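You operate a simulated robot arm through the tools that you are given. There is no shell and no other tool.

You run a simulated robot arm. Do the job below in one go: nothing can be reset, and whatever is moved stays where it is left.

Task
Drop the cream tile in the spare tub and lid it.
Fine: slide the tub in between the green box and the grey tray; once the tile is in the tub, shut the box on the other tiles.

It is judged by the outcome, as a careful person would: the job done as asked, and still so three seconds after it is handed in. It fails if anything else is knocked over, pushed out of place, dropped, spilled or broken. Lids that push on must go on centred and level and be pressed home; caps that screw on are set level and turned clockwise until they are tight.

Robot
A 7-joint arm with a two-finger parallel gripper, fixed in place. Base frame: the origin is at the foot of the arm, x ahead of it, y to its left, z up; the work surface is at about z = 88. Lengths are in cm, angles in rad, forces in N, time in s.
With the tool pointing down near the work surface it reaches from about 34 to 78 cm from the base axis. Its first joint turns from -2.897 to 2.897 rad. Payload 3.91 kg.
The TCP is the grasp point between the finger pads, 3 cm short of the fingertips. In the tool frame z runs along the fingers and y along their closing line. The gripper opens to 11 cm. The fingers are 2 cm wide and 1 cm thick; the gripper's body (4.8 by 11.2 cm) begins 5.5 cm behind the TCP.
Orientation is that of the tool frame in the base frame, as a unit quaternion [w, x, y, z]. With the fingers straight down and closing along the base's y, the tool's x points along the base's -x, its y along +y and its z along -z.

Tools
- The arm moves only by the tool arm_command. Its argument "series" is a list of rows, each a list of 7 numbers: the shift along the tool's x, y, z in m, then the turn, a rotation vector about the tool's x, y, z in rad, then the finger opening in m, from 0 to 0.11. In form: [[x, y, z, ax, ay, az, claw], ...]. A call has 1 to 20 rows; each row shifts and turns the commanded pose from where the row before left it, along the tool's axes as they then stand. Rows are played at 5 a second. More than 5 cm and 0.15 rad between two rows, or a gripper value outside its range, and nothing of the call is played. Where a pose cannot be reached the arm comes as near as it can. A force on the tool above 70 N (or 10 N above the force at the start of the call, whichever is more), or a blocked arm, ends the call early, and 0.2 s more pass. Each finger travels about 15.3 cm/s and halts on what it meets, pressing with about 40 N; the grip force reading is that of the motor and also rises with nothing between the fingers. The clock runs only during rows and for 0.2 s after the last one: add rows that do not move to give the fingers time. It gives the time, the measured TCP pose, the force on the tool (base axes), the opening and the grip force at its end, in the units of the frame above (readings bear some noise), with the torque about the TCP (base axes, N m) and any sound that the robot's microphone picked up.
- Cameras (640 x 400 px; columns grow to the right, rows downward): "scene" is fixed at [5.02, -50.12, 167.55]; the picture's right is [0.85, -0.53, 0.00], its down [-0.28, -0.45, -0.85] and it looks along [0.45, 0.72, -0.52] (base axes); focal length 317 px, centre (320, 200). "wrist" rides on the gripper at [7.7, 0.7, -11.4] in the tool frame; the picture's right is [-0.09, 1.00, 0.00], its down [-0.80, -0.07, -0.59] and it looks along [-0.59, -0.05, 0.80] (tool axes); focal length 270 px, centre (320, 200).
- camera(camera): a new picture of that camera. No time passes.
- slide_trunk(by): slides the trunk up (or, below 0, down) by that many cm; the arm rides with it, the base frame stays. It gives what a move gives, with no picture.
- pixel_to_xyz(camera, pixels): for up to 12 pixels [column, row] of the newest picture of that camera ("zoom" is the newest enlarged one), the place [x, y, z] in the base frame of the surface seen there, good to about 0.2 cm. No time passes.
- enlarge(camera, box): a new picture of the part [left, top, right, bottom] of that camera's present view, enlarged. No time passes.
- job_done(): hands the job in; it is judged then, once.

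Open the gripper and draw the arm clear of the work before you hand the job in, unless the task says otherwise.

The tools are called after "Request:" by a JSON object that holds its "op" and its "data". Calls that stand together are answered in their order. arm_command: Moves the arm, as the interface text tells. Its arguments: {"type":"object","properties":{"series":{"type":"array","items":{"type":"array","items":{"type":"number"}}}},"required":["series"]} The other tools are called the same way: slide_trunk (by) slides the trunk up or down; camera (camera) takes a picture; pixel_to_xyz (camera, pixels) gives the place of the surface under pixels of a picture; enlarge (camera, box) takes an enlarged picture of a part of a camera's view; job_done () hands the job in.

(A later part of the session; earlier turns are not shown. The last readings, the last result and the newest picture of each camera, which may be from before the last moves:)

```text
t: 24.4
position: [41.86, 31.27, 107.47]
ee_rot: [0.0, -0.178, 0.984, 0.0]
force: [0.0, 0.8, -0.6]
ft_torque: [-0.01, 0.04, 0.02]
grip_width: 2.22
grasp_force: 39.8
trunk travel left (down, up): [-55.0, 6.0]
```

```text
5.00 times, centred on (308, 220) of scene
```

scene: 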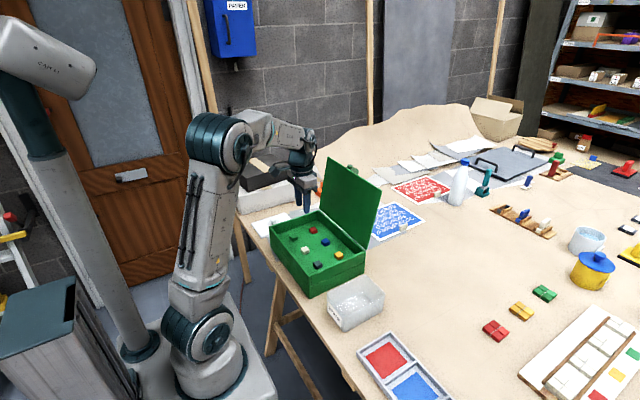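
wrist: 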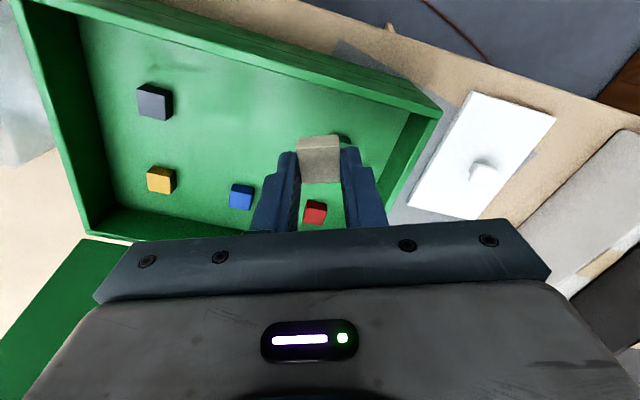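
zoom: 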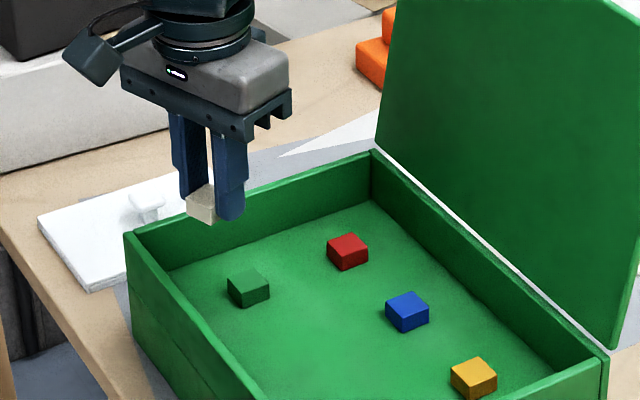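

The tile hangs securely at the tips (2.22 cm, 40 N). I turn the gripper back square and carry the tile over the tub centre (47.9, −0.3).

Request:
{"op": "arm_command", "data": {"series": [[0, 0, 0, 0, 0, 0.12, 0.02], [0, 0, 0, 0, 0, 0.12, 0.02], [0, 0, 0, 0, 0, 0.118, 0.02], [-0.003, -0.012, 0, 0, 0, 0, 0.02], [-0.005, -0.022, 0, 0, 0, 0, 0.02], [-0.005, -0.027, 0, 0, 0, 0, 0.02], [-0.005, -0.027, 0, 0, 0, 0, 0.02], [-0.005, -0.027, 0, 0, 0, 0, 0.02], [-0.005, -0.027, 0, 0, 0, 0, 0.02], [-0.005, -0.027, 0, 0, 0, 0, 0.02], [-0.005, -0.027, 0, 0, 0, 0, 0.02], [-0.005, -0.027, 0, 0, 0, 0, 0.02], [-0.005, -0.027, 0, 0, 0, 0, 0.02], [-0.005, -0.027, 0, 0, 0, 0, 0.02], [-0.005, -0.022, 0, 0, 0, 0, 0.02], [-0.0024, -0.0167, 0, 0, 0, 0, 0.02], [0, 0, 0, 0, 0, 0, 0.02]]}}

Request:
{"op": "camera", "data": {"camera": "wrist"}}

Request:
{"op": "camera", "data": {"camera": "scene"}}

```text
t: 28.0
position: [47.88, -0.33, 107.46]
ee_rot: [0.0, 0.0, 1.0, -0.001]
force: [0.4, 0.1, -0.3]
ft_torque: [-0.04, 0.05, 0.01]
grip_width: 2.22
grasp_force: 39.5
trunk travel left (down, up): [-55.0, 6.0]
```

```text
taken
```

wrist: 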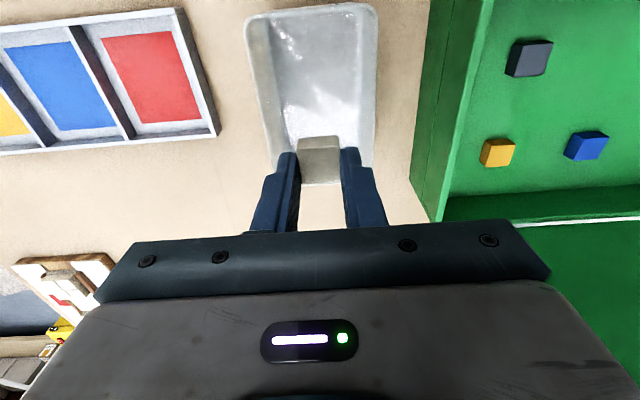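

```text
taken
```

scene: 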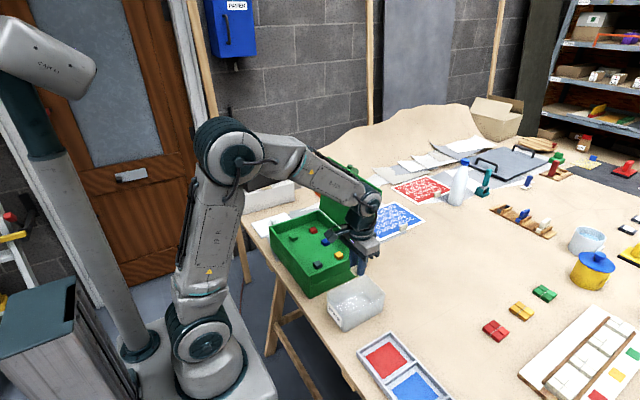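

The tile is over the tub's middle. I lower it 15.6 cm to just above the tub floor, then open to 4 cm gently.

Request:
{"op": "arm_command", "data": {"series": [[0, 0, 0.015, 0, 0, 0, 0.02], [0, 0, 0.03, 0, 0, 0, 0.02], [0, 0, 0.03, 0, 0, 0, 0.02], [0, 0, 0.03, 0, 0, 0, 0.02], [0, 0, 0.025, 0, 0, 0, 0.02], [0, 0, 0.013, 0, 0, 0, 0.02], [0, 0, 0.008, 0, 0, 0, 0.02], [0, 0, 0.005, 0, 0, 0, 0.02], [0, 0, 0, 0, 0, 0, 0.02], [0, 0, 0, 0, 0, 0, 0.024], [0, 0, 0, 0, 0, 0, 0.028], [0, 0, 0, 0, 0, 0, 0.034], [0, 0, 0, 0, 0, 0, 0.04], [0, 0, 0, 0, 0, 0, 0.04]]}}

Request:
{"op": "camera", "data": {"camera": "wrist"}}

Request:
{"op": "enlarge", "data": {"camera": "scene", "box": [296, 240, 424, 340]}}

```text
t: 31.0
position: [47.77, -0.08, 91.82]
ee_rot: [0.0, 0.0, 1.0, 0.0]
force: [-0.3, -0.4, -0.6]
ft_torque: [0.03, -0.01, 0.01]
grip_width: 3.98
grasp_force: 0.1
trunk travel left (down, up): [-55.0, 6.0]
```

```text
taken
```

wrist: 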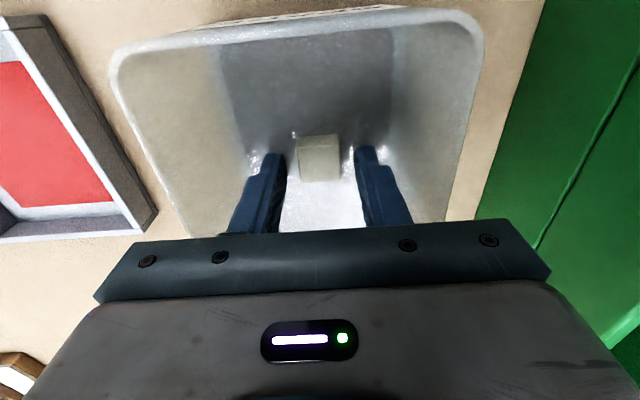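

```text
4.00 times, centred on (360, 290) of scene
```

zoom: 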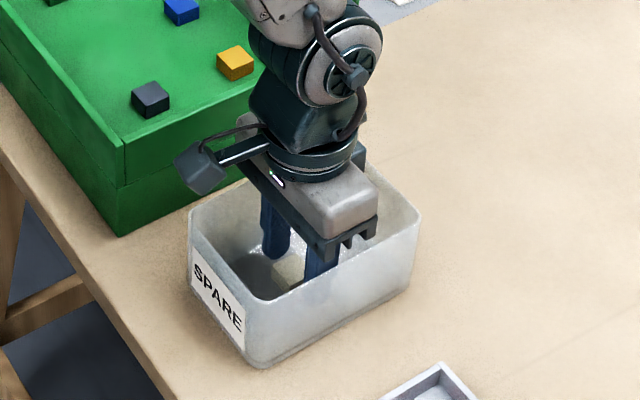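

The tile rests in the tub (wrist (320,158)) and the fingers are open. I raise straight out of the tub and then put the trunk up for more height to work the box lid.

Request:
{"op": "arm_command", "data": {"series": [[0, 0, -0.02, 0, 0, 0, 0.04], [0, 0, -0.04, 0, 0, 0, 0.04], [0, 0, -0.04, 0, 0, 0, 0.04], [0, 0, -0.04, 0, 0, 0, 0.04], [0, 0, -0.04, 0, 0, 0, 0.04], [0, 0, -0.04, 0, 0, 0, 0.04], [0, 0, -0.04, 0, 0, 0, 0.04], [0, 0, -0.04, 0, 0, 0, 0.04], [0, 0, -0.02, 0, 0, 0, 0.04], [0, 0, 0, 0, 0, 0, 0.04]]}}

Request:
{"op": "slide_trunk", "data": {"by": 6}}

Request:
{"op": "camera", "data": {"camera": "wrist"}}

Request:
{"op": "camera", "data": {"camera": "scene"}}

```text
t: 33.2
position: [47.93, -0.21, 123.82]
ee_rot: [0.0, -0.001, 1.0, 0.0]
force: [-0.1, -0.3, 0.7]
ft_torque: [0.05, 0.03, 0.01]
grip_width: 4.0
grasp_force: 0.0
trunk travel left (down, up): [-55.0, 6.0]
```

```text
t: 34.2
position: [47.87, -0.27, 129.78]
ee_rot: [0.0, 0.0, 1.0, 0.001]
force: [-0.7, -0.5, -0.4]
ft_torque: [-0.01, -0.02, 0.0]
grip_width: 4.01
grasp_force: 0.1
trunk travel left (down, up): [-61.0, 0.0]
```

```text
taken
```

wrist: 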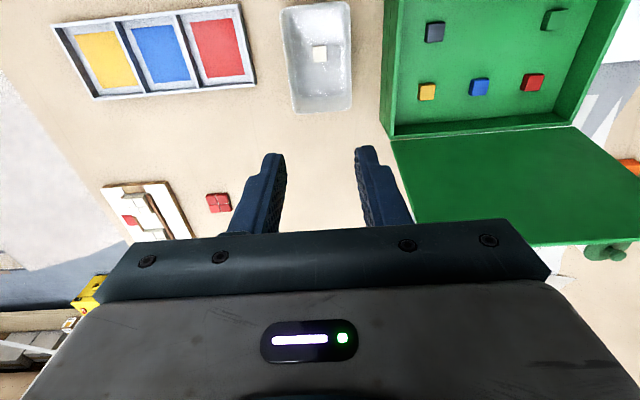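

```text
taken
```

scene: 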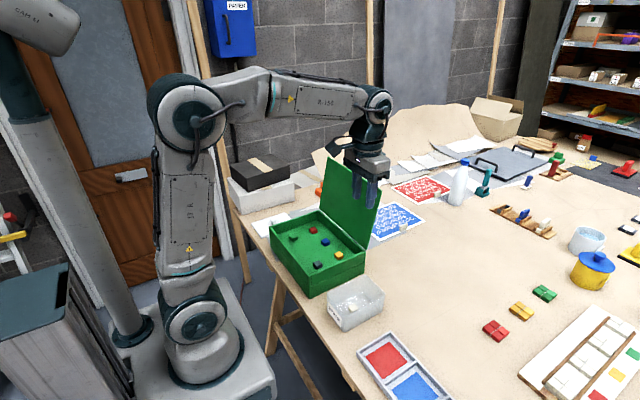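

The cream tile sits in the tub at wrist (320,53) and the other five are in the box. I measure the open lid's plane and its top edge for the closing motion.

Request:
{"op": "pixel_to_xyz", "data": {"camera": "wrist", "pixels": [[440, 140], [440, 180], [440, 210], [500, 240], [500, 243], [500, 245], [560, 237], [560, 240], [500, 135], [500, 131], [560, 180], [480, 127]]}}

Request:
{"op": "pixel_to_xyz", "data": {"camera": "scene", "pixels": [[379, 191], [381, 190], [382, 192], [375, 215], [368, 245], [323, 200], [327, 175], [329, 162], [381, 200], [335, 162], [340, 162]]}}

Request:
{"op": "enlarge", "data": {"camera": "scene", "box": [310, 150, 406, 270]}}

```text
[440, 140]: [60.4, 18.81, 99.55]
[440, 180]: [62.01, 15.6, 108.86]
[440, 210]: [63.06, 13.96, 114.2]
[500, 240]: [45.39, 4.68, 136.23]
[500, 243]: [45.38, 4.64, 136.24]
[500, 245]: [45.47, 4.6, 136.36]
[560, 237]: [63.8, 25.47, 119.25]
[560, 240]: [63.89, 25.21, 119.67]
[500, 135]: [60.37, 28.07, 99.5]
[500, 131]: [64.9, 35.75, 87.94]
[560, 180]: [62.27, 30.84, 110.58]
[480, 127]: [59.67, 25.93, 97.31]
```

```text
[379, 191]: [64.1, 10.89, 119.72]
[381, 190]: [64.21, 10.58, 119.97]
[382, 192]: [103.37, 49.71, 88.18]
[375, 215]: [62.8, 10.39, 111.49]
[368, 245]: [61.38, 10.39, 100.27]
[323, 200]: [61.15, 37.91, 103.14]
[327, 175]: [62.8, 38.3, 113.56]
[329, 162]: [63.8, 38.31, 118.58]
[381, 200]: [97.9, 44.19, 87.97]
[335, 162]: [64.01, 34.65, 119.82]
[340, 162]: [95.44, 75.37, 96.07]
```

```text
3.33 times, centred on (358, 210) of scene
```

zoom: 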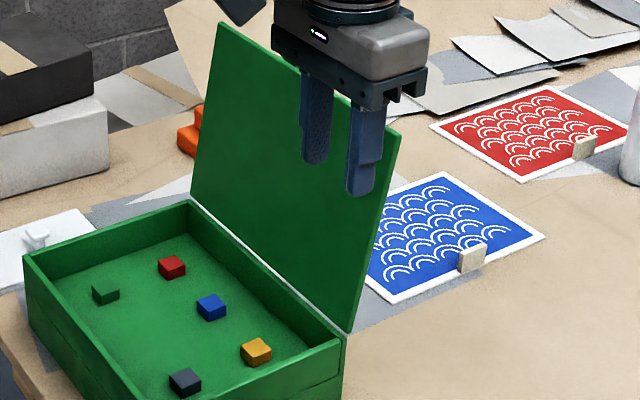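

The lid plane leans 10° back, from (60.4, 99.5) to its top edge at (63.9, 119.7), about 1 cm thick, spanning y 10.4–40. I turn the gripper 90° so the fingers close along x, and move to y ≈ 22 staying in front of the lid and above its edge.

Request:
{"op": "arm_command", "data": {"series": [[0, 0, 0, 0, 0, -0.1428, 0.05], [0, 0, 0, 0, 0, -0.1428, 0.05], [0, 0, 0, 0, 0, -0.1428, 0.05], [0, 0, 0, 0, 0, -0.1428, 0.05], [0, 0, 0, 0, 0, -0.1428, 0.05], [0, 0, 0, 0, 0, -0.1428, 0.05], [0, 0, 0, 0, 0, -0.1428, 0.05], [0, 0, 0, 0, 0, -0.1428, 0.05], [0, 0, 0, 0, 0, -0.1428, 0.05], [0, 0, 0, 0, 0, -0.1428, 0.05], [0, 0, 0, 0, 0, -0.1428, 0.05], [-0.037, 0, 0, 0, 0, 0, 0.05], [-0.037, 0, 0, 0, 0, 0, 0.05], [-0.037, 0, 0, 0, 0, 0, 0.05], [-0.037, 0, 0, 0, 0, 0, 0.05], [-0.037, 0, 0, 0, 0, 0, 0.05], [-0.037, 0, 0, 0, 0, 0, 0.05], [0, 0, 0, 0, 0, 0, 0.05]]}}

Request:
{"op": "camera", "data": {"camera": "wrist"}}

Request:
{"op": "camera", "data": {"camera": "scene"}}

```text
t: 38.0
position: [47.72, 21.95, 129.77]
ee_rot: [0.0, 0.707, -0.707, 0.0]
force: [0.3, -0.4, -0.1]
ft_torque: [0.01, 0.02, -0.03]
grip_width: 5.01
grasp_force: 0.1
trunk travel left (down, up): [-61.0, 0.0]
```

```text
taken
```

wrist: 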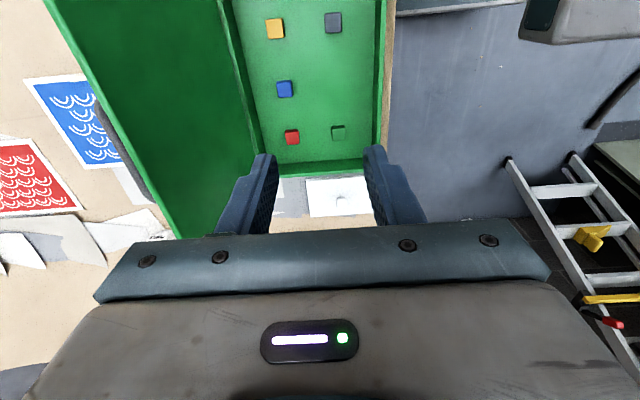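

```text
taken
```

scene: 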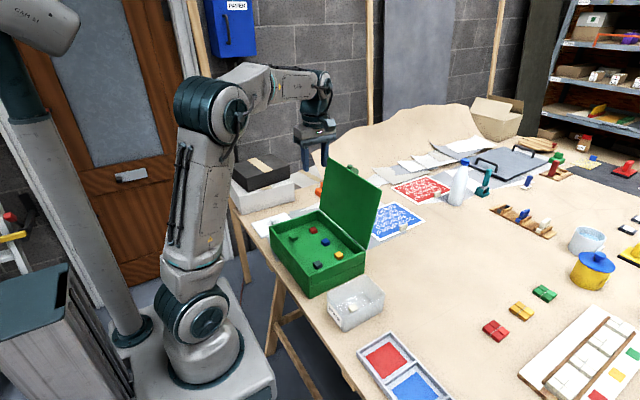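

The gripper is square with closing along x at (47.7, 22, 129.8). I move +16.8 cm in x to straddle above the lid edge and verify before lowering.

Request:
{"op": "arm_command", "data": {"series": [[0, -0.02, 0, 0, 0, 0, 0.05], [0, -0.035, 0, 0, 0, 0, 0.05], [0, -0.035, 0, 0, 0, 0, 0.05], [0, -0.035, 0, 0, 0, 0, 0.05], [0, -0.03, 0, 0, 0, 0, 0.05], [0, -0.013, 0, 0, 0, 0, 0.05], [0, 0, 0, 0, 0, 0, 0.05]]}}

Request:
{"op": "camera", "data": {"camera": "wrist"}}

Request:
{"op": "enlarge", "data": {"camera": "scene", "box": [280, 100, 408, 200]}}

```text
t: 39.6
position: [64.6, 21.89, 129.75]
ee_rot: [0.0, -0.707, 0.707, 0.0]
force: [1.1, 0.0, 0.5]
ft_torque: [-0.03, 0.02, 0.02]
grip_width: 5.0
grasp_force: 0.1
trunk travel left (down, up): [-61.0, 0.0]
```

```text
taken
```

wrist: 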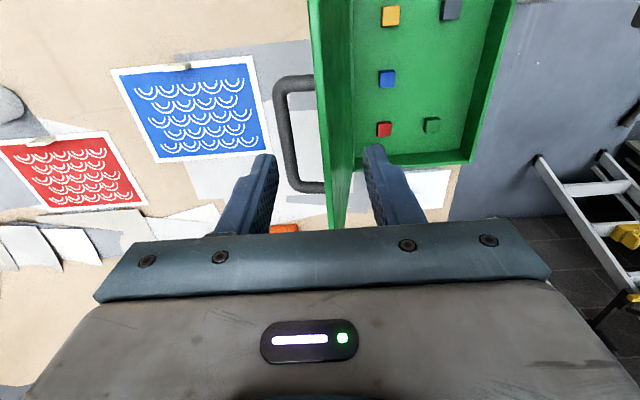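

```text
4.00 times, centred on (344, 150) of scene
```

zoom: 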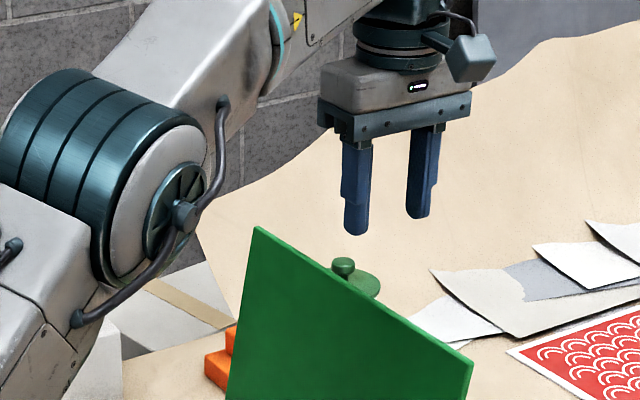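

The wrist view shows a dark bar handle on the lid's outer face at about (285,130). I measure where it is so the rear finger doesn't hit it.

Request:
{"op": "pixel_to_xyz", "data": {"camera": "wrist", "pixels": [[300, 82], [281, 95], [281, 130], [288, 170], [315, 187], [325, 100], [345, 100], [335, 150], [340, 220], [350, 220]]}}

Request:
{"op": "enlarge", "data": {"camera": "wrist", "box": [240, 60, 400, 230]}}

```text
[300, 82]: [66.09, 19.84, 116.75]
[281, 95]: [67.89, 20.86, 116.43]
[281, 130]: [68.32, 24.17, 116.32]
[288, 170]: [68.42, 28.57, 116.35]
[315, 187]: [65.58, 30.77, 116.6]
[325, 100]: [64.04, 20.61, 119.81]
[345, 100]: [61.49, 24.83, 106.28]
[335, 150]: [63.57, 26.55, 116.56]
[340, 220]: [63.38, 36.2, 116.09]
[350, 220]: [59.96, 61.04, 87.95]
```

```text
2.35 times, centred on (320, 145) of wrist
```

zoom: 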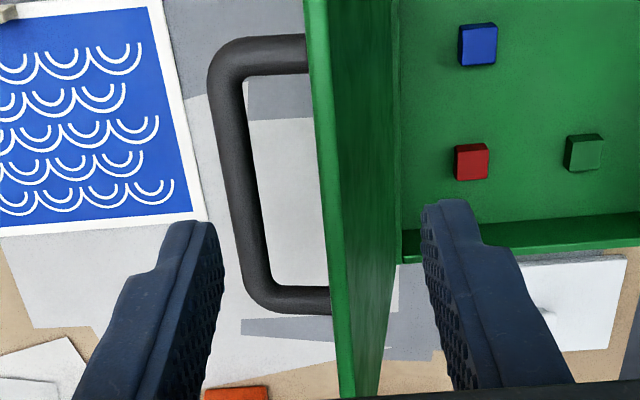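

The lid carries a bar handle: bar along y from about 20 to 30.5 at (68.2, ~115.9), which I can use. I lower to z ≈ 125 (tips above the lid edge), shift y to 23 and move out over the bar, then look.

Request:
{"op": "arm_command", "data": {"series": [[-0.006, 0, 0.02, 0, 0, 0, 0.05], [-0.005, 0, 0.025, 0, 0, 0, 0.04], [0, -0.012, 0, 0, 0, 0, 0.03], [0, -0.014, 0, 0, 0, 0, 0.03], [0, -0.01, 0, 0, 0, 0, 0.03], [0, 0, 0, 0, 0, 0, 0.03]]}}

Request:
{"op": "camera", "data": {"camera": "wrist"}}

Request:
{"op": "enlarge", "data": {"camera": "scene", "box": [290, 110, 402, 200]}}

```text
t: 41.0
position: [68.28, 22.97, 125.36]
ee_rot: [0.0, 0.707, -0.707, 0.0]
force: [-1.2, 0.0, -1.1]
ft_torque: [0.01, 0.01, 0.02]
grip_width: 3.0
grasp_force: 0.1
trunk travel left (down, up): [-61.0, 0.0]
```

```text
taken
```

wrist: 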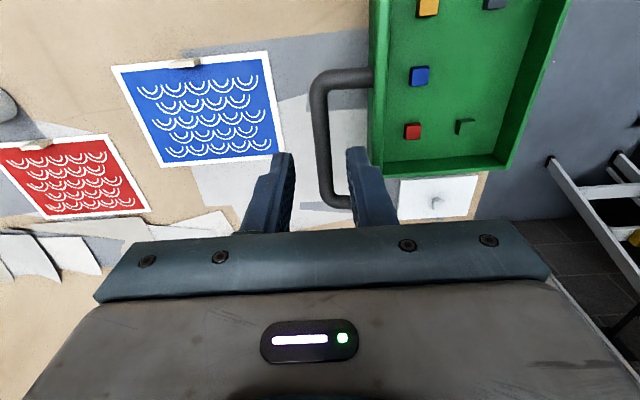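

```text
4.44 times, centred on (346, 155) of scene
```

zoom: 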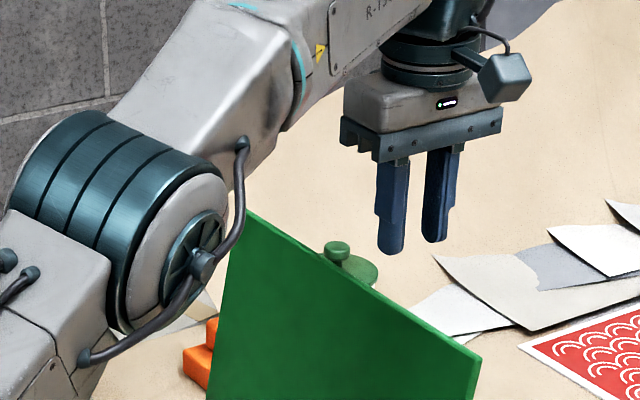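

Over the bar now; I measure the bar in this picture around (318,110)–(335,190) to centre the fingers on it.

Request:
{"op": "enlarge", "data": {"camera": "wrist", "box": [260, 50, 420, 230]}}

Request:
{"op": "pixel_to_xyz", "data": {"camera": "wrist", "pixels": [[312, 110], [319, 110], [326, 110], [314, 140], [321, 140], [329, 140], [324, 170], [330, 195], [345, 76], [374, 150], [385, 150], [372, 90]]}}

```text
2.22 times, centred on (340, 140) of wrist
```

zoom: 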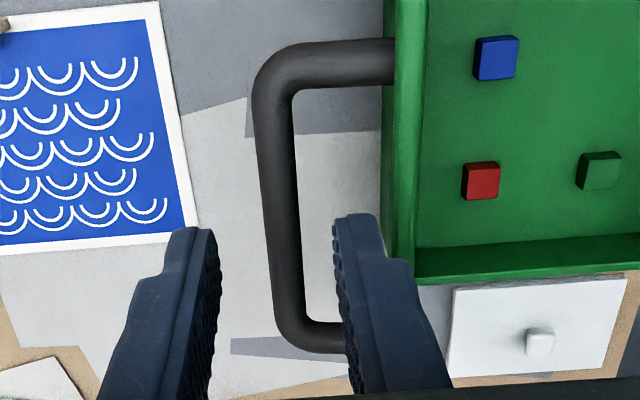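

```text
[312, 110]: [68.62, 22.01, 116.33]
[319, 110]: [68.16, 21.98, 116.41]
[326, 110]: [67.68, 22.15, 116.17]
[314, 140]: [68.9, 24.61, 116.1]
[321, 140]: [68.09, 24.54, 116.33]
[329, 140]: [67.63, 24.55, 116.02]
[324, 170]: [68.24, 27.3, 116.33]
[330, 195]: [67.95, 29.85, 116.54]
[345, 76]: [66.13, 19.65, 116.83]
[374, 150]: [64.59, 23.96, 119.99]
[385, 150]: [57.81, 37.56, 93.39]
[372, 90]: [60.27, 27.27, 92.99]
```

Bar centre is at x 68.2, z ≈ 115.8, radius 0.6; the front finger will fit between bar and lid. I lower 7.9 cm so the bar sits near the fingertips.

Request:
{"op": "arm_command", "data": {"series": [[0, -0.002, 0.02, 0, 0, 0, 0.03], [0, 0, 0.02, 0, 0, 0, 0.03], [0, 0, 0.02, 0, 0, 0, 0.03], [0, 0, 0.012, 0, 0, 0, 0.03], [0, 0, 0.007, 0, 0, 0, 0.03], [0, 0, 0, 0, 0, 0, 0.03]]}}

Request:
{"op": "camera", "data": {"camera": "wrist"}}

Request:
{"op": "enlarge", "data": {"camera": "scene", "box": [290, 110, 402, 200]}}

```text
t: 42.4
position: [68.41, 23.1, 117.29]
ee_rot: [0.0, -0.706, 0.708, 0.0]
force: [-0.5, 0.5, -0.2]
ft_torque: [0.03, 0.01, -0.02]
grip_width: 3.0
grasp_force: 0.0
trunk travel left (down, up): [-61.0, 0.0]
```

```text
taken
```

wrist: 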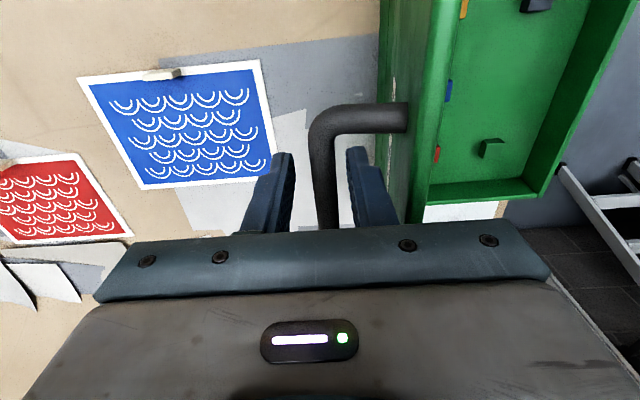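

```text
4.44 times, centred on (346, 155) of scene
```

zoom: 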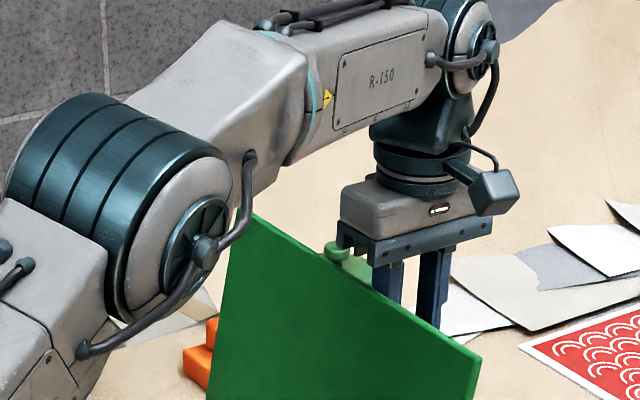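

Both fingers straddle the bar without touching (forces ~0). I narrow to 1.9 cm to cage it loosely and draw it along the hinge arc just past vertical, then see how the lid behaves.

Request:
{"op": "arm_command", "data": {"series": [[0, 0, 0, 0, 0, 0, 0.024], [0, 0, 0, 0, 0, 0, 0.019], [0, 0.0067, -0.0028, 0, 0, 0, 0.019], [0, 0.0067, -0.0028, 0, 0, 0, 0.019], [0, 0.0065, -0.0021, 0, 0, 0, 0.019], [0, 0.0065, -0.0021, 0, 0, 0, 0.019], [0, 0.0066, -0.0016, 0, 0, 0, 0.019], [0, 0.0066, -0.0016, 0, 0, 0, 0.019], [0, 0.0067, -0.0012, 0, 0, 0, 0.019], [0, 0.0067, -0.0012, 0, 0, 0, 0.019], [0, 0, 0, 0, 0, 0, 0.019]]}}

Request:
{"op": "camera", "data": {"camera": "wrist"}}

Request:
{"op": "enlarge", "data": {"camera": "scene", "box": [260, 110, 404, 300]}}

```text
t: 44.8
position: [63.2, 23.0, 118.85]
ee_rot: [0.0, 0.708, -0.707, 0.0]
force: [0.4, 0.0, 0.7]
ft_torque: [-0.01, -0.01, -0.01]
grip_width: 1.95
grasp_force: 0.3
trunk travel left (down, up): [-61.0, 0.0]
```

```text
taken
```

wrist: 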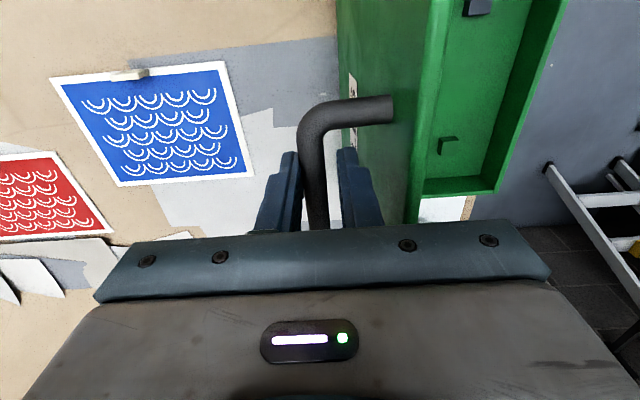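

```text
2.11 times, centred on (332, 205) of scene
```

zoom: 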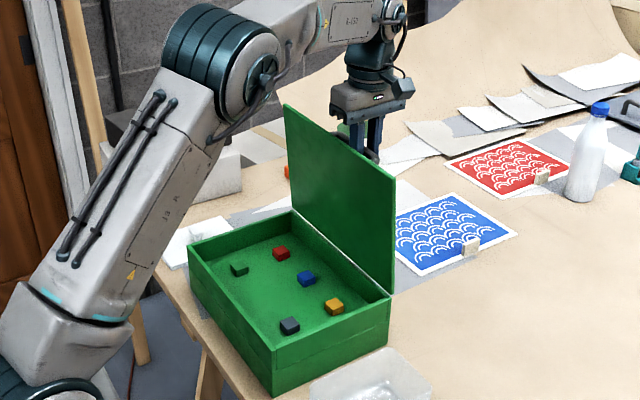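

The lid moves with the bar, pressed by the rear finger with almost no force. I continue along the arc to about 68° lid angle and check.

Request:
{"op": "arm_command", "data": {"series": [[0, 0.0067, -0.0008, 0, 0, 0, 0.019], [0, 0.0068, -0.0006, 0, 0, 0, 0.019], [0, 0.0068, -0.0004, 0, 0, 0, 0.019], [0, 0.0068, -0.0001, 0, 0, 0, 0.019], [0, 0.0068, 0.0001, 0, 0, 0, 0.019], [0, 0.0068, 0.0004, 0, 0, 0, 0.019], [0, 0.0068, 0.0006, 0, 0, 0, 0.019], [0, 0.0067, 0.0008, 0, 0, 0, 0.019], [0, 0, 0, 0, 0, 0, 0.019]]}}

Request:
{"op": "camera", "data": {"camera": "wrist"}}

Request:
{"op": "enlarge", "data": {"camera": "scene", "box": [260, 110, 404, 300]}}

```text
t: 46.8
position: [57.84, 22.94, 118.95]
ee_rot: [0.0, -0.707, 0.708, 0.0]
force: [0.0, -0.3, -0.4]
ft_torque: [0.02, -0.02, 0.0]
grip_width: 1.9
grasp_force: 0.1
trunk travel left (down, up): [-61.0, 0.0]
```

```text
taken
```

wrist: 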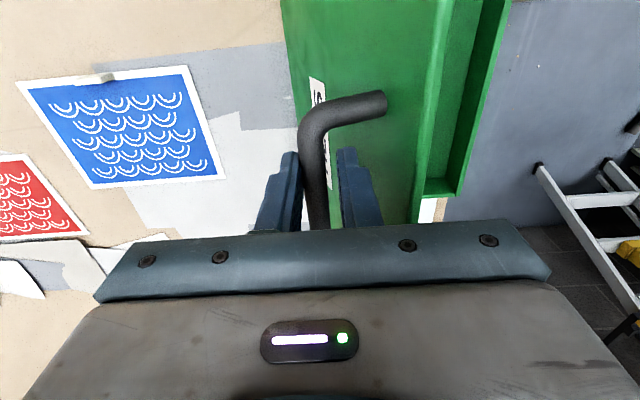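

```text
2.11 times, centred on (332, 205) of scene
```

zoom: 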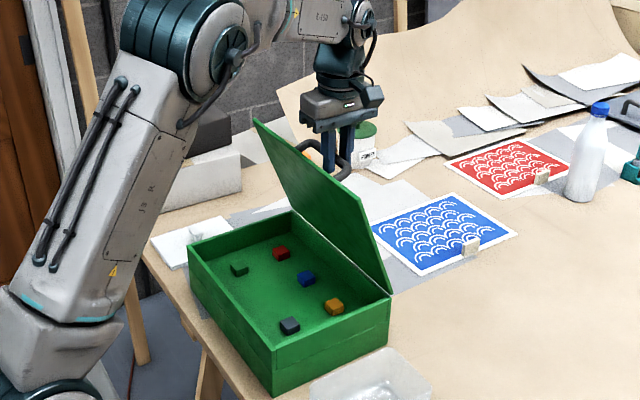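

The lid follows and stays put where it's pushed (bar rests against the rear finger at (310,170), no load), so the hinge has friction. I continue the arc while gradually pitching the fingers outward about the y axis so they keep pushing along the bar's path.

Request:
{"op": "arm_command", "data": {"series": [[0, 0.0093, 0.0016, 0.0393, 0, 0, 0.019], [0, 0.0094, 0.0013, 0.0393, 0, 0, 0.019], [0, 0.0093, 0.0018, 0.0393, 0, 0, 0.019], [0, 0.0094, 0.0014, 0.0393, 0, 0, 0.019], [0, 0.0093, 0.0019, 0.0393, 0, 0, 0.019], [0, 0.0093, 0.0015, 0.0393, 0, 0, 0.019], [0, 0, 0, 0, 0, 0, 0.019]]}}

Request:
{"op": "camera", "data": {"camera": "wrist"}}

Request:
{"op": "enlarge", "data": {"camera": "scene", "box": [260, 110, 404, 300]}}

```text
t: 48.4
position: [52.28, 23.17, 117.41]
ee_rot: [0.084, -0.702, 0.702, -0.083]
force: [0.3, -0.1, 0.8]
ft_torque: [-0.02, -0.02, 0.01]
grip_width: 1.89
grasp_force: 0.1
trunk travel left (down, up): [-61.0, 0.0]
```

```text
taken
```

wrist: 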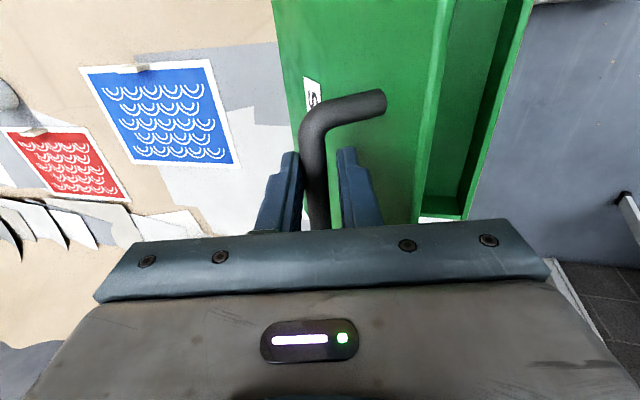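

```text
2.11 times, centred on (332, 205) of scene
```

zoom: 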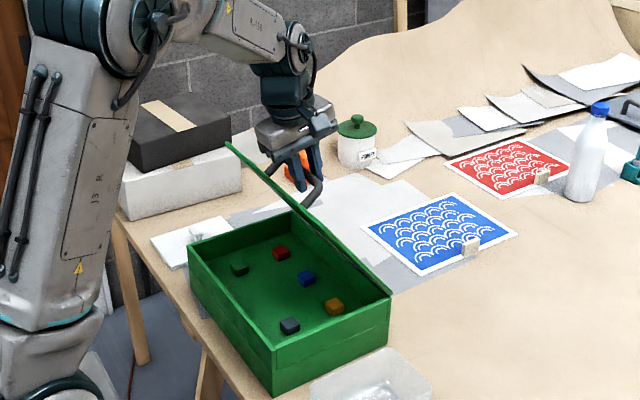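

The pitch and motion go as planned (lid ~54°, no load). I continue the next eight arc steps.

Request:
{"op": "arm_command", "data": {"series": [[0, 0.0093, 0.002, 0.0393, 0, 0, 0.019], [0, 0.0093, 0.0016, 0.0393, 0, 0, 0.019], [0, 0.0092, 0.0021, 0.0393, 0, 0, 0.019], [0, 0.0093, 0.0017, 0.0393, 0, 0, 0.019], [0, 0.0092, 0.0022, 0.0393, 0, 0, 0.019], [0, 0.0093, 0.0018, 0.0393, 0, 0, 0.019], [0, 0.0092, 0.0023, 0.0393, 0, 0, 0.019], [0, 0.0093, 0.0019, 0.0393, 0, 0, 0.019], [0, 0, 0, 0, 0, 0, 0.019]]}}

Request:
{"op": "camera", "data": {"camera": "wrist"}}

Request:
{"op": "enlarge", "data": {"camera": "scene", "box": [240, 130, 400, 310]}}

```text
t: 50.4
position: [45.9, 22.99, 113.33]
ee_rot: [0.191, -0.68, 0.681, -0.192]
force: [0.6, 0.3, -1.0]
ft_torque: [-0.03, 0.03, 0.0]
grip_width: 1.9
grasp_force: 0.1
trunk travel left (down, up): [-61.0, 0.0]
```

```text
taken
```

wrist: 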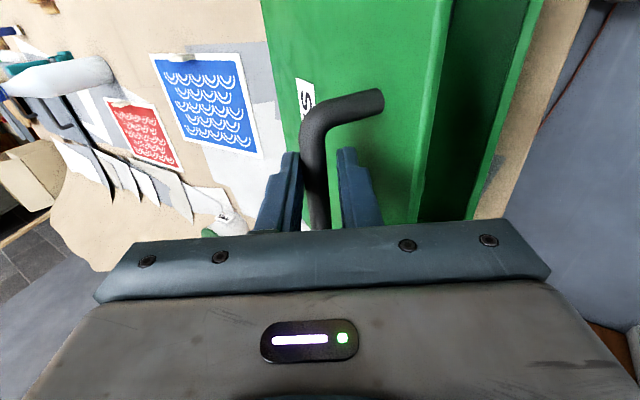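

```text
2.22 times, centred on (320, 220) of scene
```

zoom: 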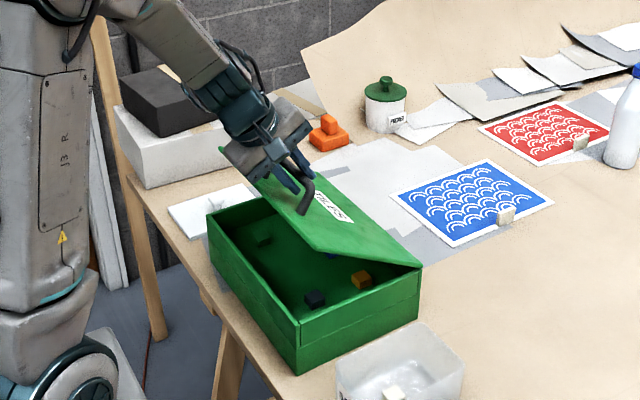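

Lid at about 33°, bar still riding on the upper finger with no load. I take the last six pitched steps.

Request:
{"op": "arm_command", "data": {"series": [[0, 0.0092, 0.0024, 0.0393, 0, 0, 0.019], [0, 0.0092, 0.002, 0.0393, 0, 0, 0.019], [0, 0.0091, 0.0025, 0.0393, 0, 0, 0.019], [0, 0.0092, 0.0021, 0.0393, 0, 0, 0.019], [0, 0.0091, 0.0026, 0.0393, 0, 0, 0.019], [0, 0.0092, 0.0022, 0.0393, 0, 0, 0.019], [0, 0, 0, 0, 0, 0, 0.019]]}}

Request:
{"op": "camera", "data": {"camera": "wrist"}}

Request:
{"op": "enlarge", "data": {"camera": "scene", "box": [240, 130, 400, 310]}}

```text
t: 52.0
position: [42.44, 23.12, 108.91]
ee_rot: [-0.271, 0.654, -0.653, 0.27]
force: [-0.1, -0.4, 0.1]
ft_torque: [0.02, 0.0, 0.0]
grip_width: 1.87
grasp_force: 0.1
trunk travel left (down, up): [-61.0, 0.0]
```

```text
taken
```

wrist: 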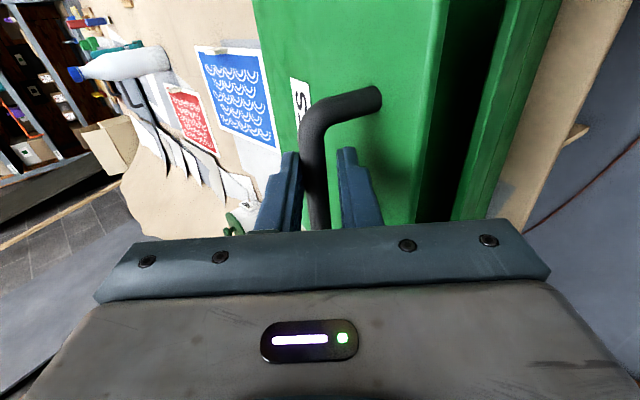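

```text
2.22 times, centred on (320, 220) of scene
```

zoom: 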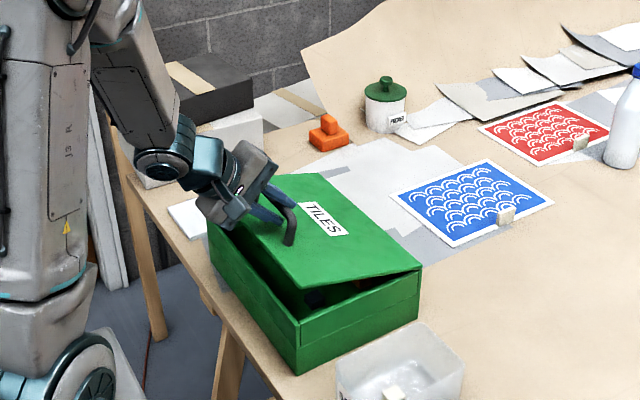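

Lid at about 17°, friction hinge still holding it. I continue at fixed 45° pitch with smaller steps toward closing.

Request:
{"op": "arm_command", "data": {"series": [[0, 0.0049, 0.0014, 0, 0, 0, 0.019], [0, 0.0049, 0.0015, 0, 0, 0, 0.019], [0, 0.0048, 0.0017, 0, 0, 0, 0.019], [0, 0.0048, 0.0017, 0, 0, 0, 0.019], [0, 0.0047, 0.0019, 0, 0, 0, 0.019], [0, 0.0047, 0.002, 0, 0, 0, 0.019], [0, 0, 0, 0, 0, 0, 0.019]]}}

Request:
{"op": "camera", "data": {"camera": "wrist"}}

Request:
{"op": "enlarge", "data": {"camera": "scene", "box": [240, 130, 400, 310]}}

```text
t: 53.6
position: [41.13, 22.99, 106.19]
ee_rot: [0.27, -0.653, 0.653, -0.27]
force: [0.6, 0.4, -0.5]
ft_torque: [0.0, -0.01, 0.03]
grip_width: 1.9
grasp_force: 0.1
trunk travel left (down, up): [-61.0, 0.0]
```

```text
taken
```

wrist: 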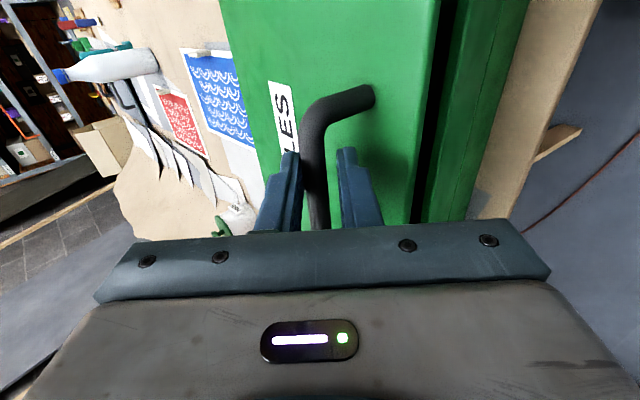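

```text
2.22 times, centred on (320, 220) of scene
```

zoom: 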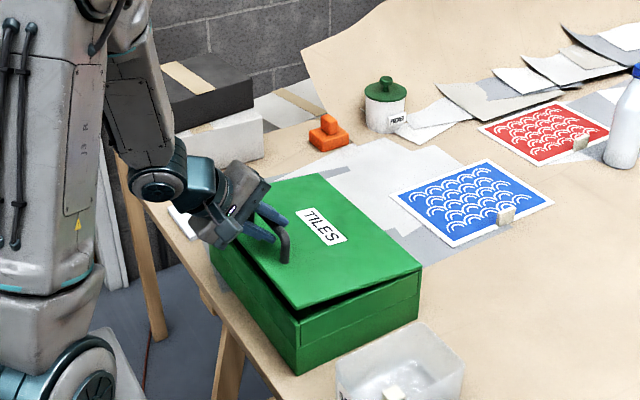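

Lid about 8° from shut. Four more small steps, watching the force.

Request:
{"op": "arm_command", "data": {"series": [[0, 0.0046, 0.0022, 0, 0, 0, 0.019], [0, 0.0046, 0.0022, 0, 0, 0, 0.019], [0, 0.0034, 0.0018, 0, 0, 0, 0.019], [0, 0, 0, 0, 0, 0, 0.019]]}}

Request:
{"op": "enlarge", "data": {"camera": "scene", "box": [250, 190, 390, 310]}}

Request:
{"op": "camera", "data": {"camera": "wrist"}}

```text
t: 54.6
position: [40.78, 23.03, 104.84]
ee_rot: [0.27, -0.653, 0.654, -0.271]
force: [0.1, 0.4, -0.2]
ft_torque: [-0.03, -0.01, 0.03]
grip_width: 1.88
grasp_force: 0.0
trunk travel left (down, up): [-61.0, 0.0]
```

```text
3.33 times, centred on (320, 250) of scene
```

zoom: 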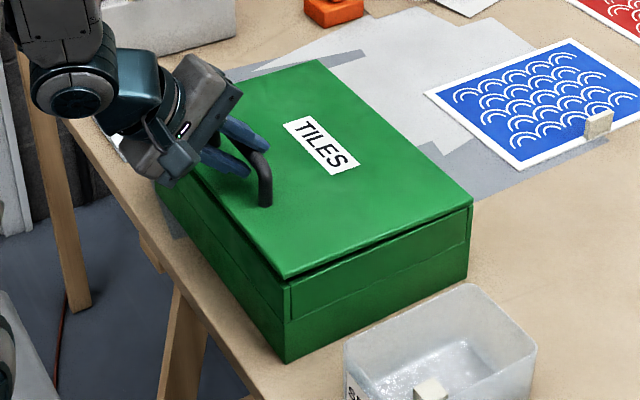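

```text
taken
```

wrist: 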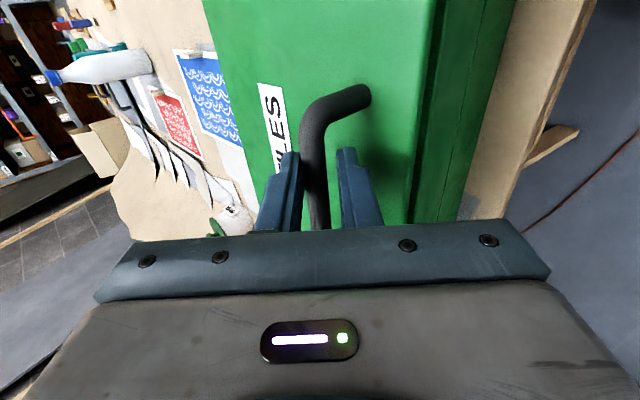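

Nearly shut, about 1.3 cm gap at the front edge and no load. Three more small steps.

Request:
{"op": "arm_command", "data": {"series": [[0, 0.0042, 0.0024, 0, 0, 0, 0.019], [0, 0.003, 0.0018, 0, 0, 0, 0.019], [0, 0.002, 0.0012, 0, 0, 0, 0.019], [0, 0, 0, 0, 0, 0, 0.019]]}}

Request:
{"op": "enlarge", "data": {"camera": "scene", "box": [250, 190, 390, 310]}}

```text
t: 55.6
position: [40.39, 23.09, 103.79]
ee_rot: [0.27, -0.653, 0.654, -0.272]
force: [2.9, 0.4, 6.8]
ft_torque: [0.05, -0.14, -0.09]
grip_width: 2.29
grasp_force: 3.6
trunk travel left (down, up): [-61.0, 0.0]
```

```text
3.33 times, centred on (320, 250) of scene
```

zoom: 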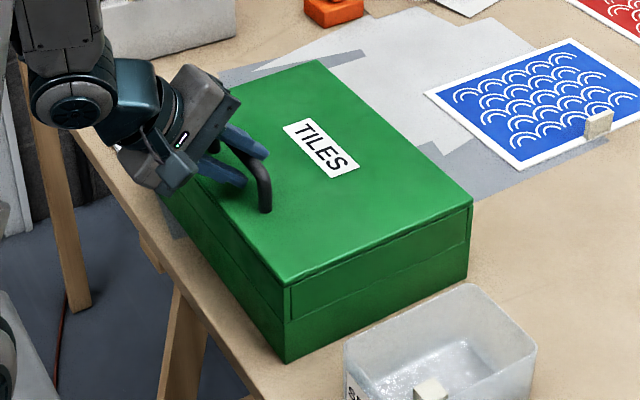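

The force rose to about 7 N as the lid landed; it looks shut. I ease off, open slightly, back out along the fingers and then rise, and check the lid's level.

Request:
{"op": "arm_command", "data": {"series": [[0, -0.005, 0, 0, 0, 0, 0.022], [0, 0, 0, 0, 0, 0, 0.026], [0, 0, -0.015, 0, 0, 0, 0.026], [0, 0, -0.02, 0, 0, 0, 0.026], [0, 0, -0.01, 0, 0, 0, 0.026], [0, -0.02, -0.02, 0, 0, 0, 0.026], [0, -0.028, -0.028, 0, 0, 0, 0.026], [0, -0.028, -0.028, 0, 0, 0, 0.026], [0, -0.028, -0.028, 0, 0, 0, 0.026], [0, 0, 0, 0, 0, 0, 0.026]]}}

Request:
{"op": "camera", "data": {"camera": "scene"}}

Request:
{"op": "enlarge", "data": {"camera": "scene", "box": [250, 190, 390, 310]}}

Request:
{"op": "camera", "data": {"camera": "wrist"}}

```text
t: 57.8
position: [37.68, 23.1, 122.17]
ee_rot: [-0.27, 0.653, -0.653, 0.271]
force: [-0.6, 0.5, -0.3]
ft_torque: [-0.01, 0.03, -0.01]
grip_width: 2.59
grasp_force: 0.1
trunk travel left (down, up): [-61.0, 0.0]
```

```text
taken
```

scene: 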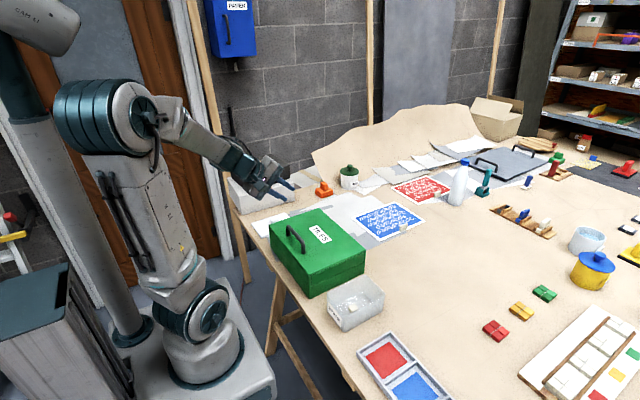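

```text
3.33 times, centred on (320, 250) of scene
```

zoom: 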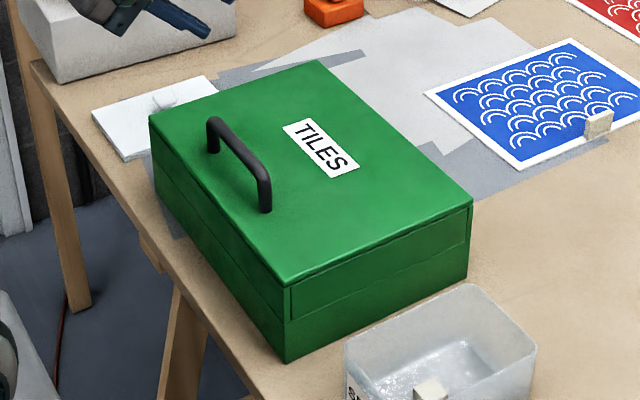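

```text
taken
```

wrist: 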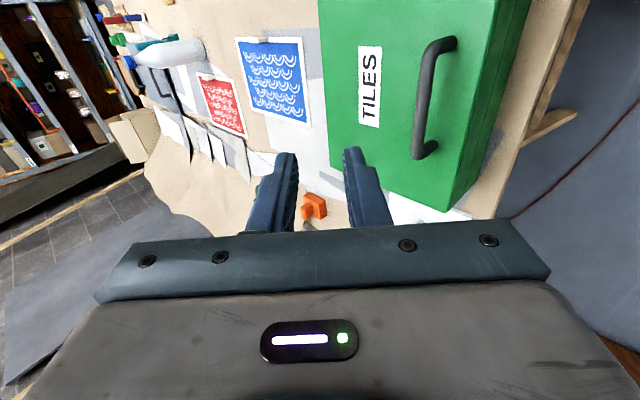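

The box is closed. I check that the lid is level: heights at its corners and the handle, and the box position.

Request:
{"op": "pixel_to_xyz", "data": {"camera": "zoom", "pixels": [[165, 118], [282, 265], [455, 205], [318, 70], [320, 200], [210, 200], [282, 285], [285, 350], [470, 270], [155, 110], [290, 275], [210, 155]]}}

Request:
{"op": "enlarge", "data": {"camera": "scene", "box": [260, 225, 380, 300]}}

```text
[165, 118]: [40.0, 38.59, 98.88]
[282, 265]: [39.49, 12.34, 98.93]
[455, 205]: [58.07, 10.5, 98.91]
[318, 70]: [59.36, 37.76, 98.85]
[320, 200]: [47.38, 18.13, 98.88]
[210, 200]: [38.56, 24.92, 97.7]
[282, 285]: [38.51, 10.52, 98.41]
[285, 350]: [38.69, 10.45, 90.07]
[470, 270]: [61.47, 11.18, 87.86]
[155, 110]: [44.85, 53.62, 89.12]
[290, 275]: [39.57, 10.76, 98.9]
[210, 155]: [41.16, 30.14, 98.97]
```

```text
5.33 times, centred on (320, 262) of scene
```

zoom: 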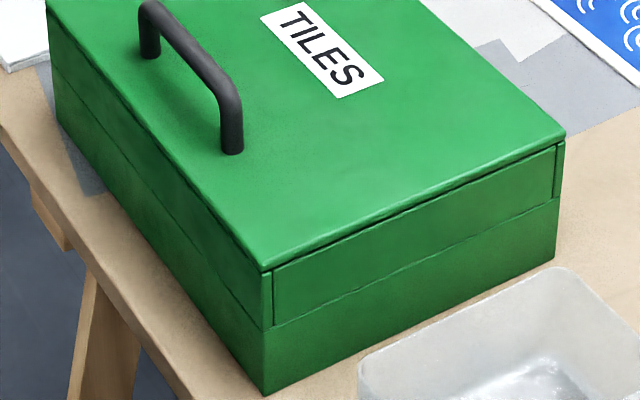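

The lid top reads 98.9 at all corners, so the box is properly shut and hasn't moved. Now the tub lid: I bring the tool back to vertical and square, rising a little first.

Request:
{"op": "arm_command", "data": {"series": [[0, -0.02, -0.02, -0.131, 0, 0, 0.04], [0, 0, 0, -0.131, 0, 0, 0.04], [0, 0, 0, -0.131, 0, 0, 0.04], [0, 0, 0, -0.131, 0, 0, 0.04], [0, 0, 0, -0.131, 0, 0, 0.04], [0, 0, 0, -0.1304, 0, 0, 0.04], [0, 0, 0, 0, 0, 0.1428, 0.04], [0, 0, 0, 0, 0, 0.1428, 0.04], [0, 0, 0, 0, 0, 0.1428, 0.04], [0, 0, 0, 0, 0, 0.1428, 0.04], [0, 0, 0, 0, 0, 0.1428, 0.04], [0, 0, 0, 0, 0, 0.1428, 0.04], [0, 0, 0, 0, 0, 0.1428, 0.04], [0, 0, 0, 0, 0, 0.1428, 0.04], [0, 0, 0, 0, 0, 0.1428, 0.04], [0, 0, 0, 0, 0, 0.1428, 0.04], [0, 0, 0, 0, 0, 0.1428, 0.04], [0, 0, 0, 0, 0, 0, 0.04]]}}

Request:
{"op": "camera", "data": {"camera": "wrist"}}

```text
t: 61.6
position: [37.64, 23.17, 124.81]
ee_rot: [-0.001, 0.001, 1.0, -0.001]
force: [0.1, 0.8, -0.1]
ft_torque: [0.03, 0.02, -0.04]
grip_width: 4.01
grasp_force: 0.1
trunk travel left (down, up): [-61.0, 0.0]
```

```text
taken
```

wrist: 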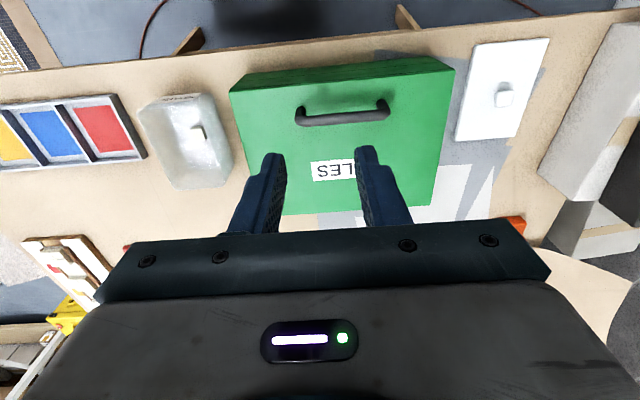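

The tool is square again; the lid with its knob is at (502,92). I go over the knob and down to about z 112 for a close look.

Request:
{"op": "arm_command", "data": {"series": [[-0.0088, 0.0315, 0, 0, 0, 0, 0.04], [-0.0088, 0.0315, 0, 0, 0, 0, 0.04], [-0.0088, 0.0315, 0, 0, 0, 0, 0.04], [-0.0088, 0.0315, 0, 0, 0, 0, 0.04], [-0.0088, 0.0315, 0, 0, 0, 0, 0.04], [-0.0088, 0.0315, 0, 0, 0, 0, 0.04], [-0.0088, 0.0315, 0, 0, 0, 0, 0.04], [-0.0088, 0.0315, 0, 0, 0, 0, 0.04], [-0.0088, 0.0315, 0, 0, 0, 0, 0.04], [0, 0, 0.04, 0, 0, 0, 0.04], [0, 0, 0.04, 0, 0, 0, 0.04], [0, 0, 0.04, 0, 0, 0, 0.04], [0, 0, 0, 0, 0, 0, 0.04]]}}

Request:
{"op": "camera", "data": {"camera": "wrist"}}

Request:
{"op": "enlarge", "data": {"camera": "wrist", "box": [220, 20, 420, 145]}}

Request:
{"op": "camera", "data": {"camera": "scene"}}

```text
t: 64.4
position: [45.51, 51.47, 112.76]
ee_rot: [0.0, 0.0, 1.0, 0.0]
force: [1.0, 0.4, 0.0]
ft_torque: [0.01, -0.03, -0.01]
grip_width: 3.99
grasp_force: 0.1
trunk travel left (down, up): [-61.0, 0.0]
```

```text
taken
```

wrist: 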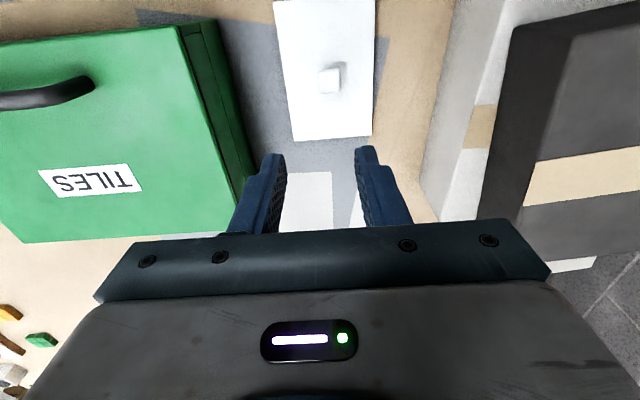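

```text
3.20 times, centred on (320, 82) of wrist
```

zoom: 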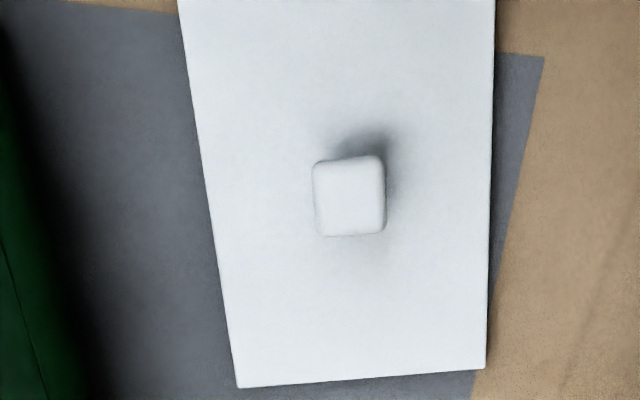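

```text
taken
```

scene: 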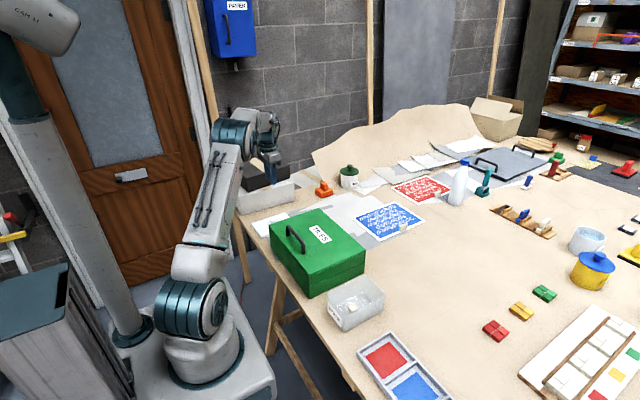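

The lid is directly below; I measure its corners and knob (head at wrist (330,81)) to find its centre, angle and thickness.

Request:
{"op": "pixel_to_xyz", "data": {"camera": "wrist", "pixels": [[294, 138], [370, 133], [275, 3], [373, 3], [285, 70], [373, 70], [318, 70], [340, 69], [321, 93], [340, 92], [330, 81], [330, 60]]}}

Request:
{"op": "enlarge", "data": {"camera": "wrist", "box": [250, -40, 410, 60]}}

Request:
{"op": "enlarge", "data": {"camera": "scene", "box": [230, 190, 294, 240]}}

```text
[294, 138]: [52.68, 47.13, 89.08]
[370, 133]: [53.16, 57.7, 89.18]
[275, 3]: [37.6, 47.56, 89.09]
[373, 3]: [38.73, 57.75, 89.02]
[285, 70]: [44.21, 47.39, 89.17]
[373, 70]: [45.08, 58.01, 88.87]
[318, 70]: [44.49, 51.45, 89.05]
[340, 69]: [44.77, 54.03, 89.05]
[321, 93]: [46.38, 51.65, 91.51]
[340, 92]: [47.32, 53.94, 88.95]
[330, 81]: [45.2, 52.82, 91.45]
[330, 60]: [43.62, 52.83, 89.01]
```

```text
refused: -40 is not a number from 0 to 400
```

```text
8.00 times, centred on (262, 215) of scene
```

zoom: 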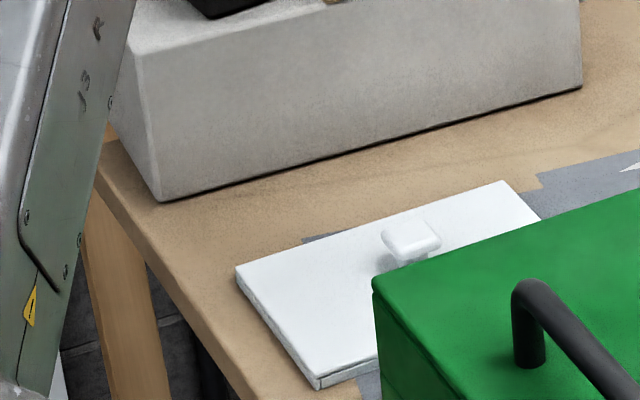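

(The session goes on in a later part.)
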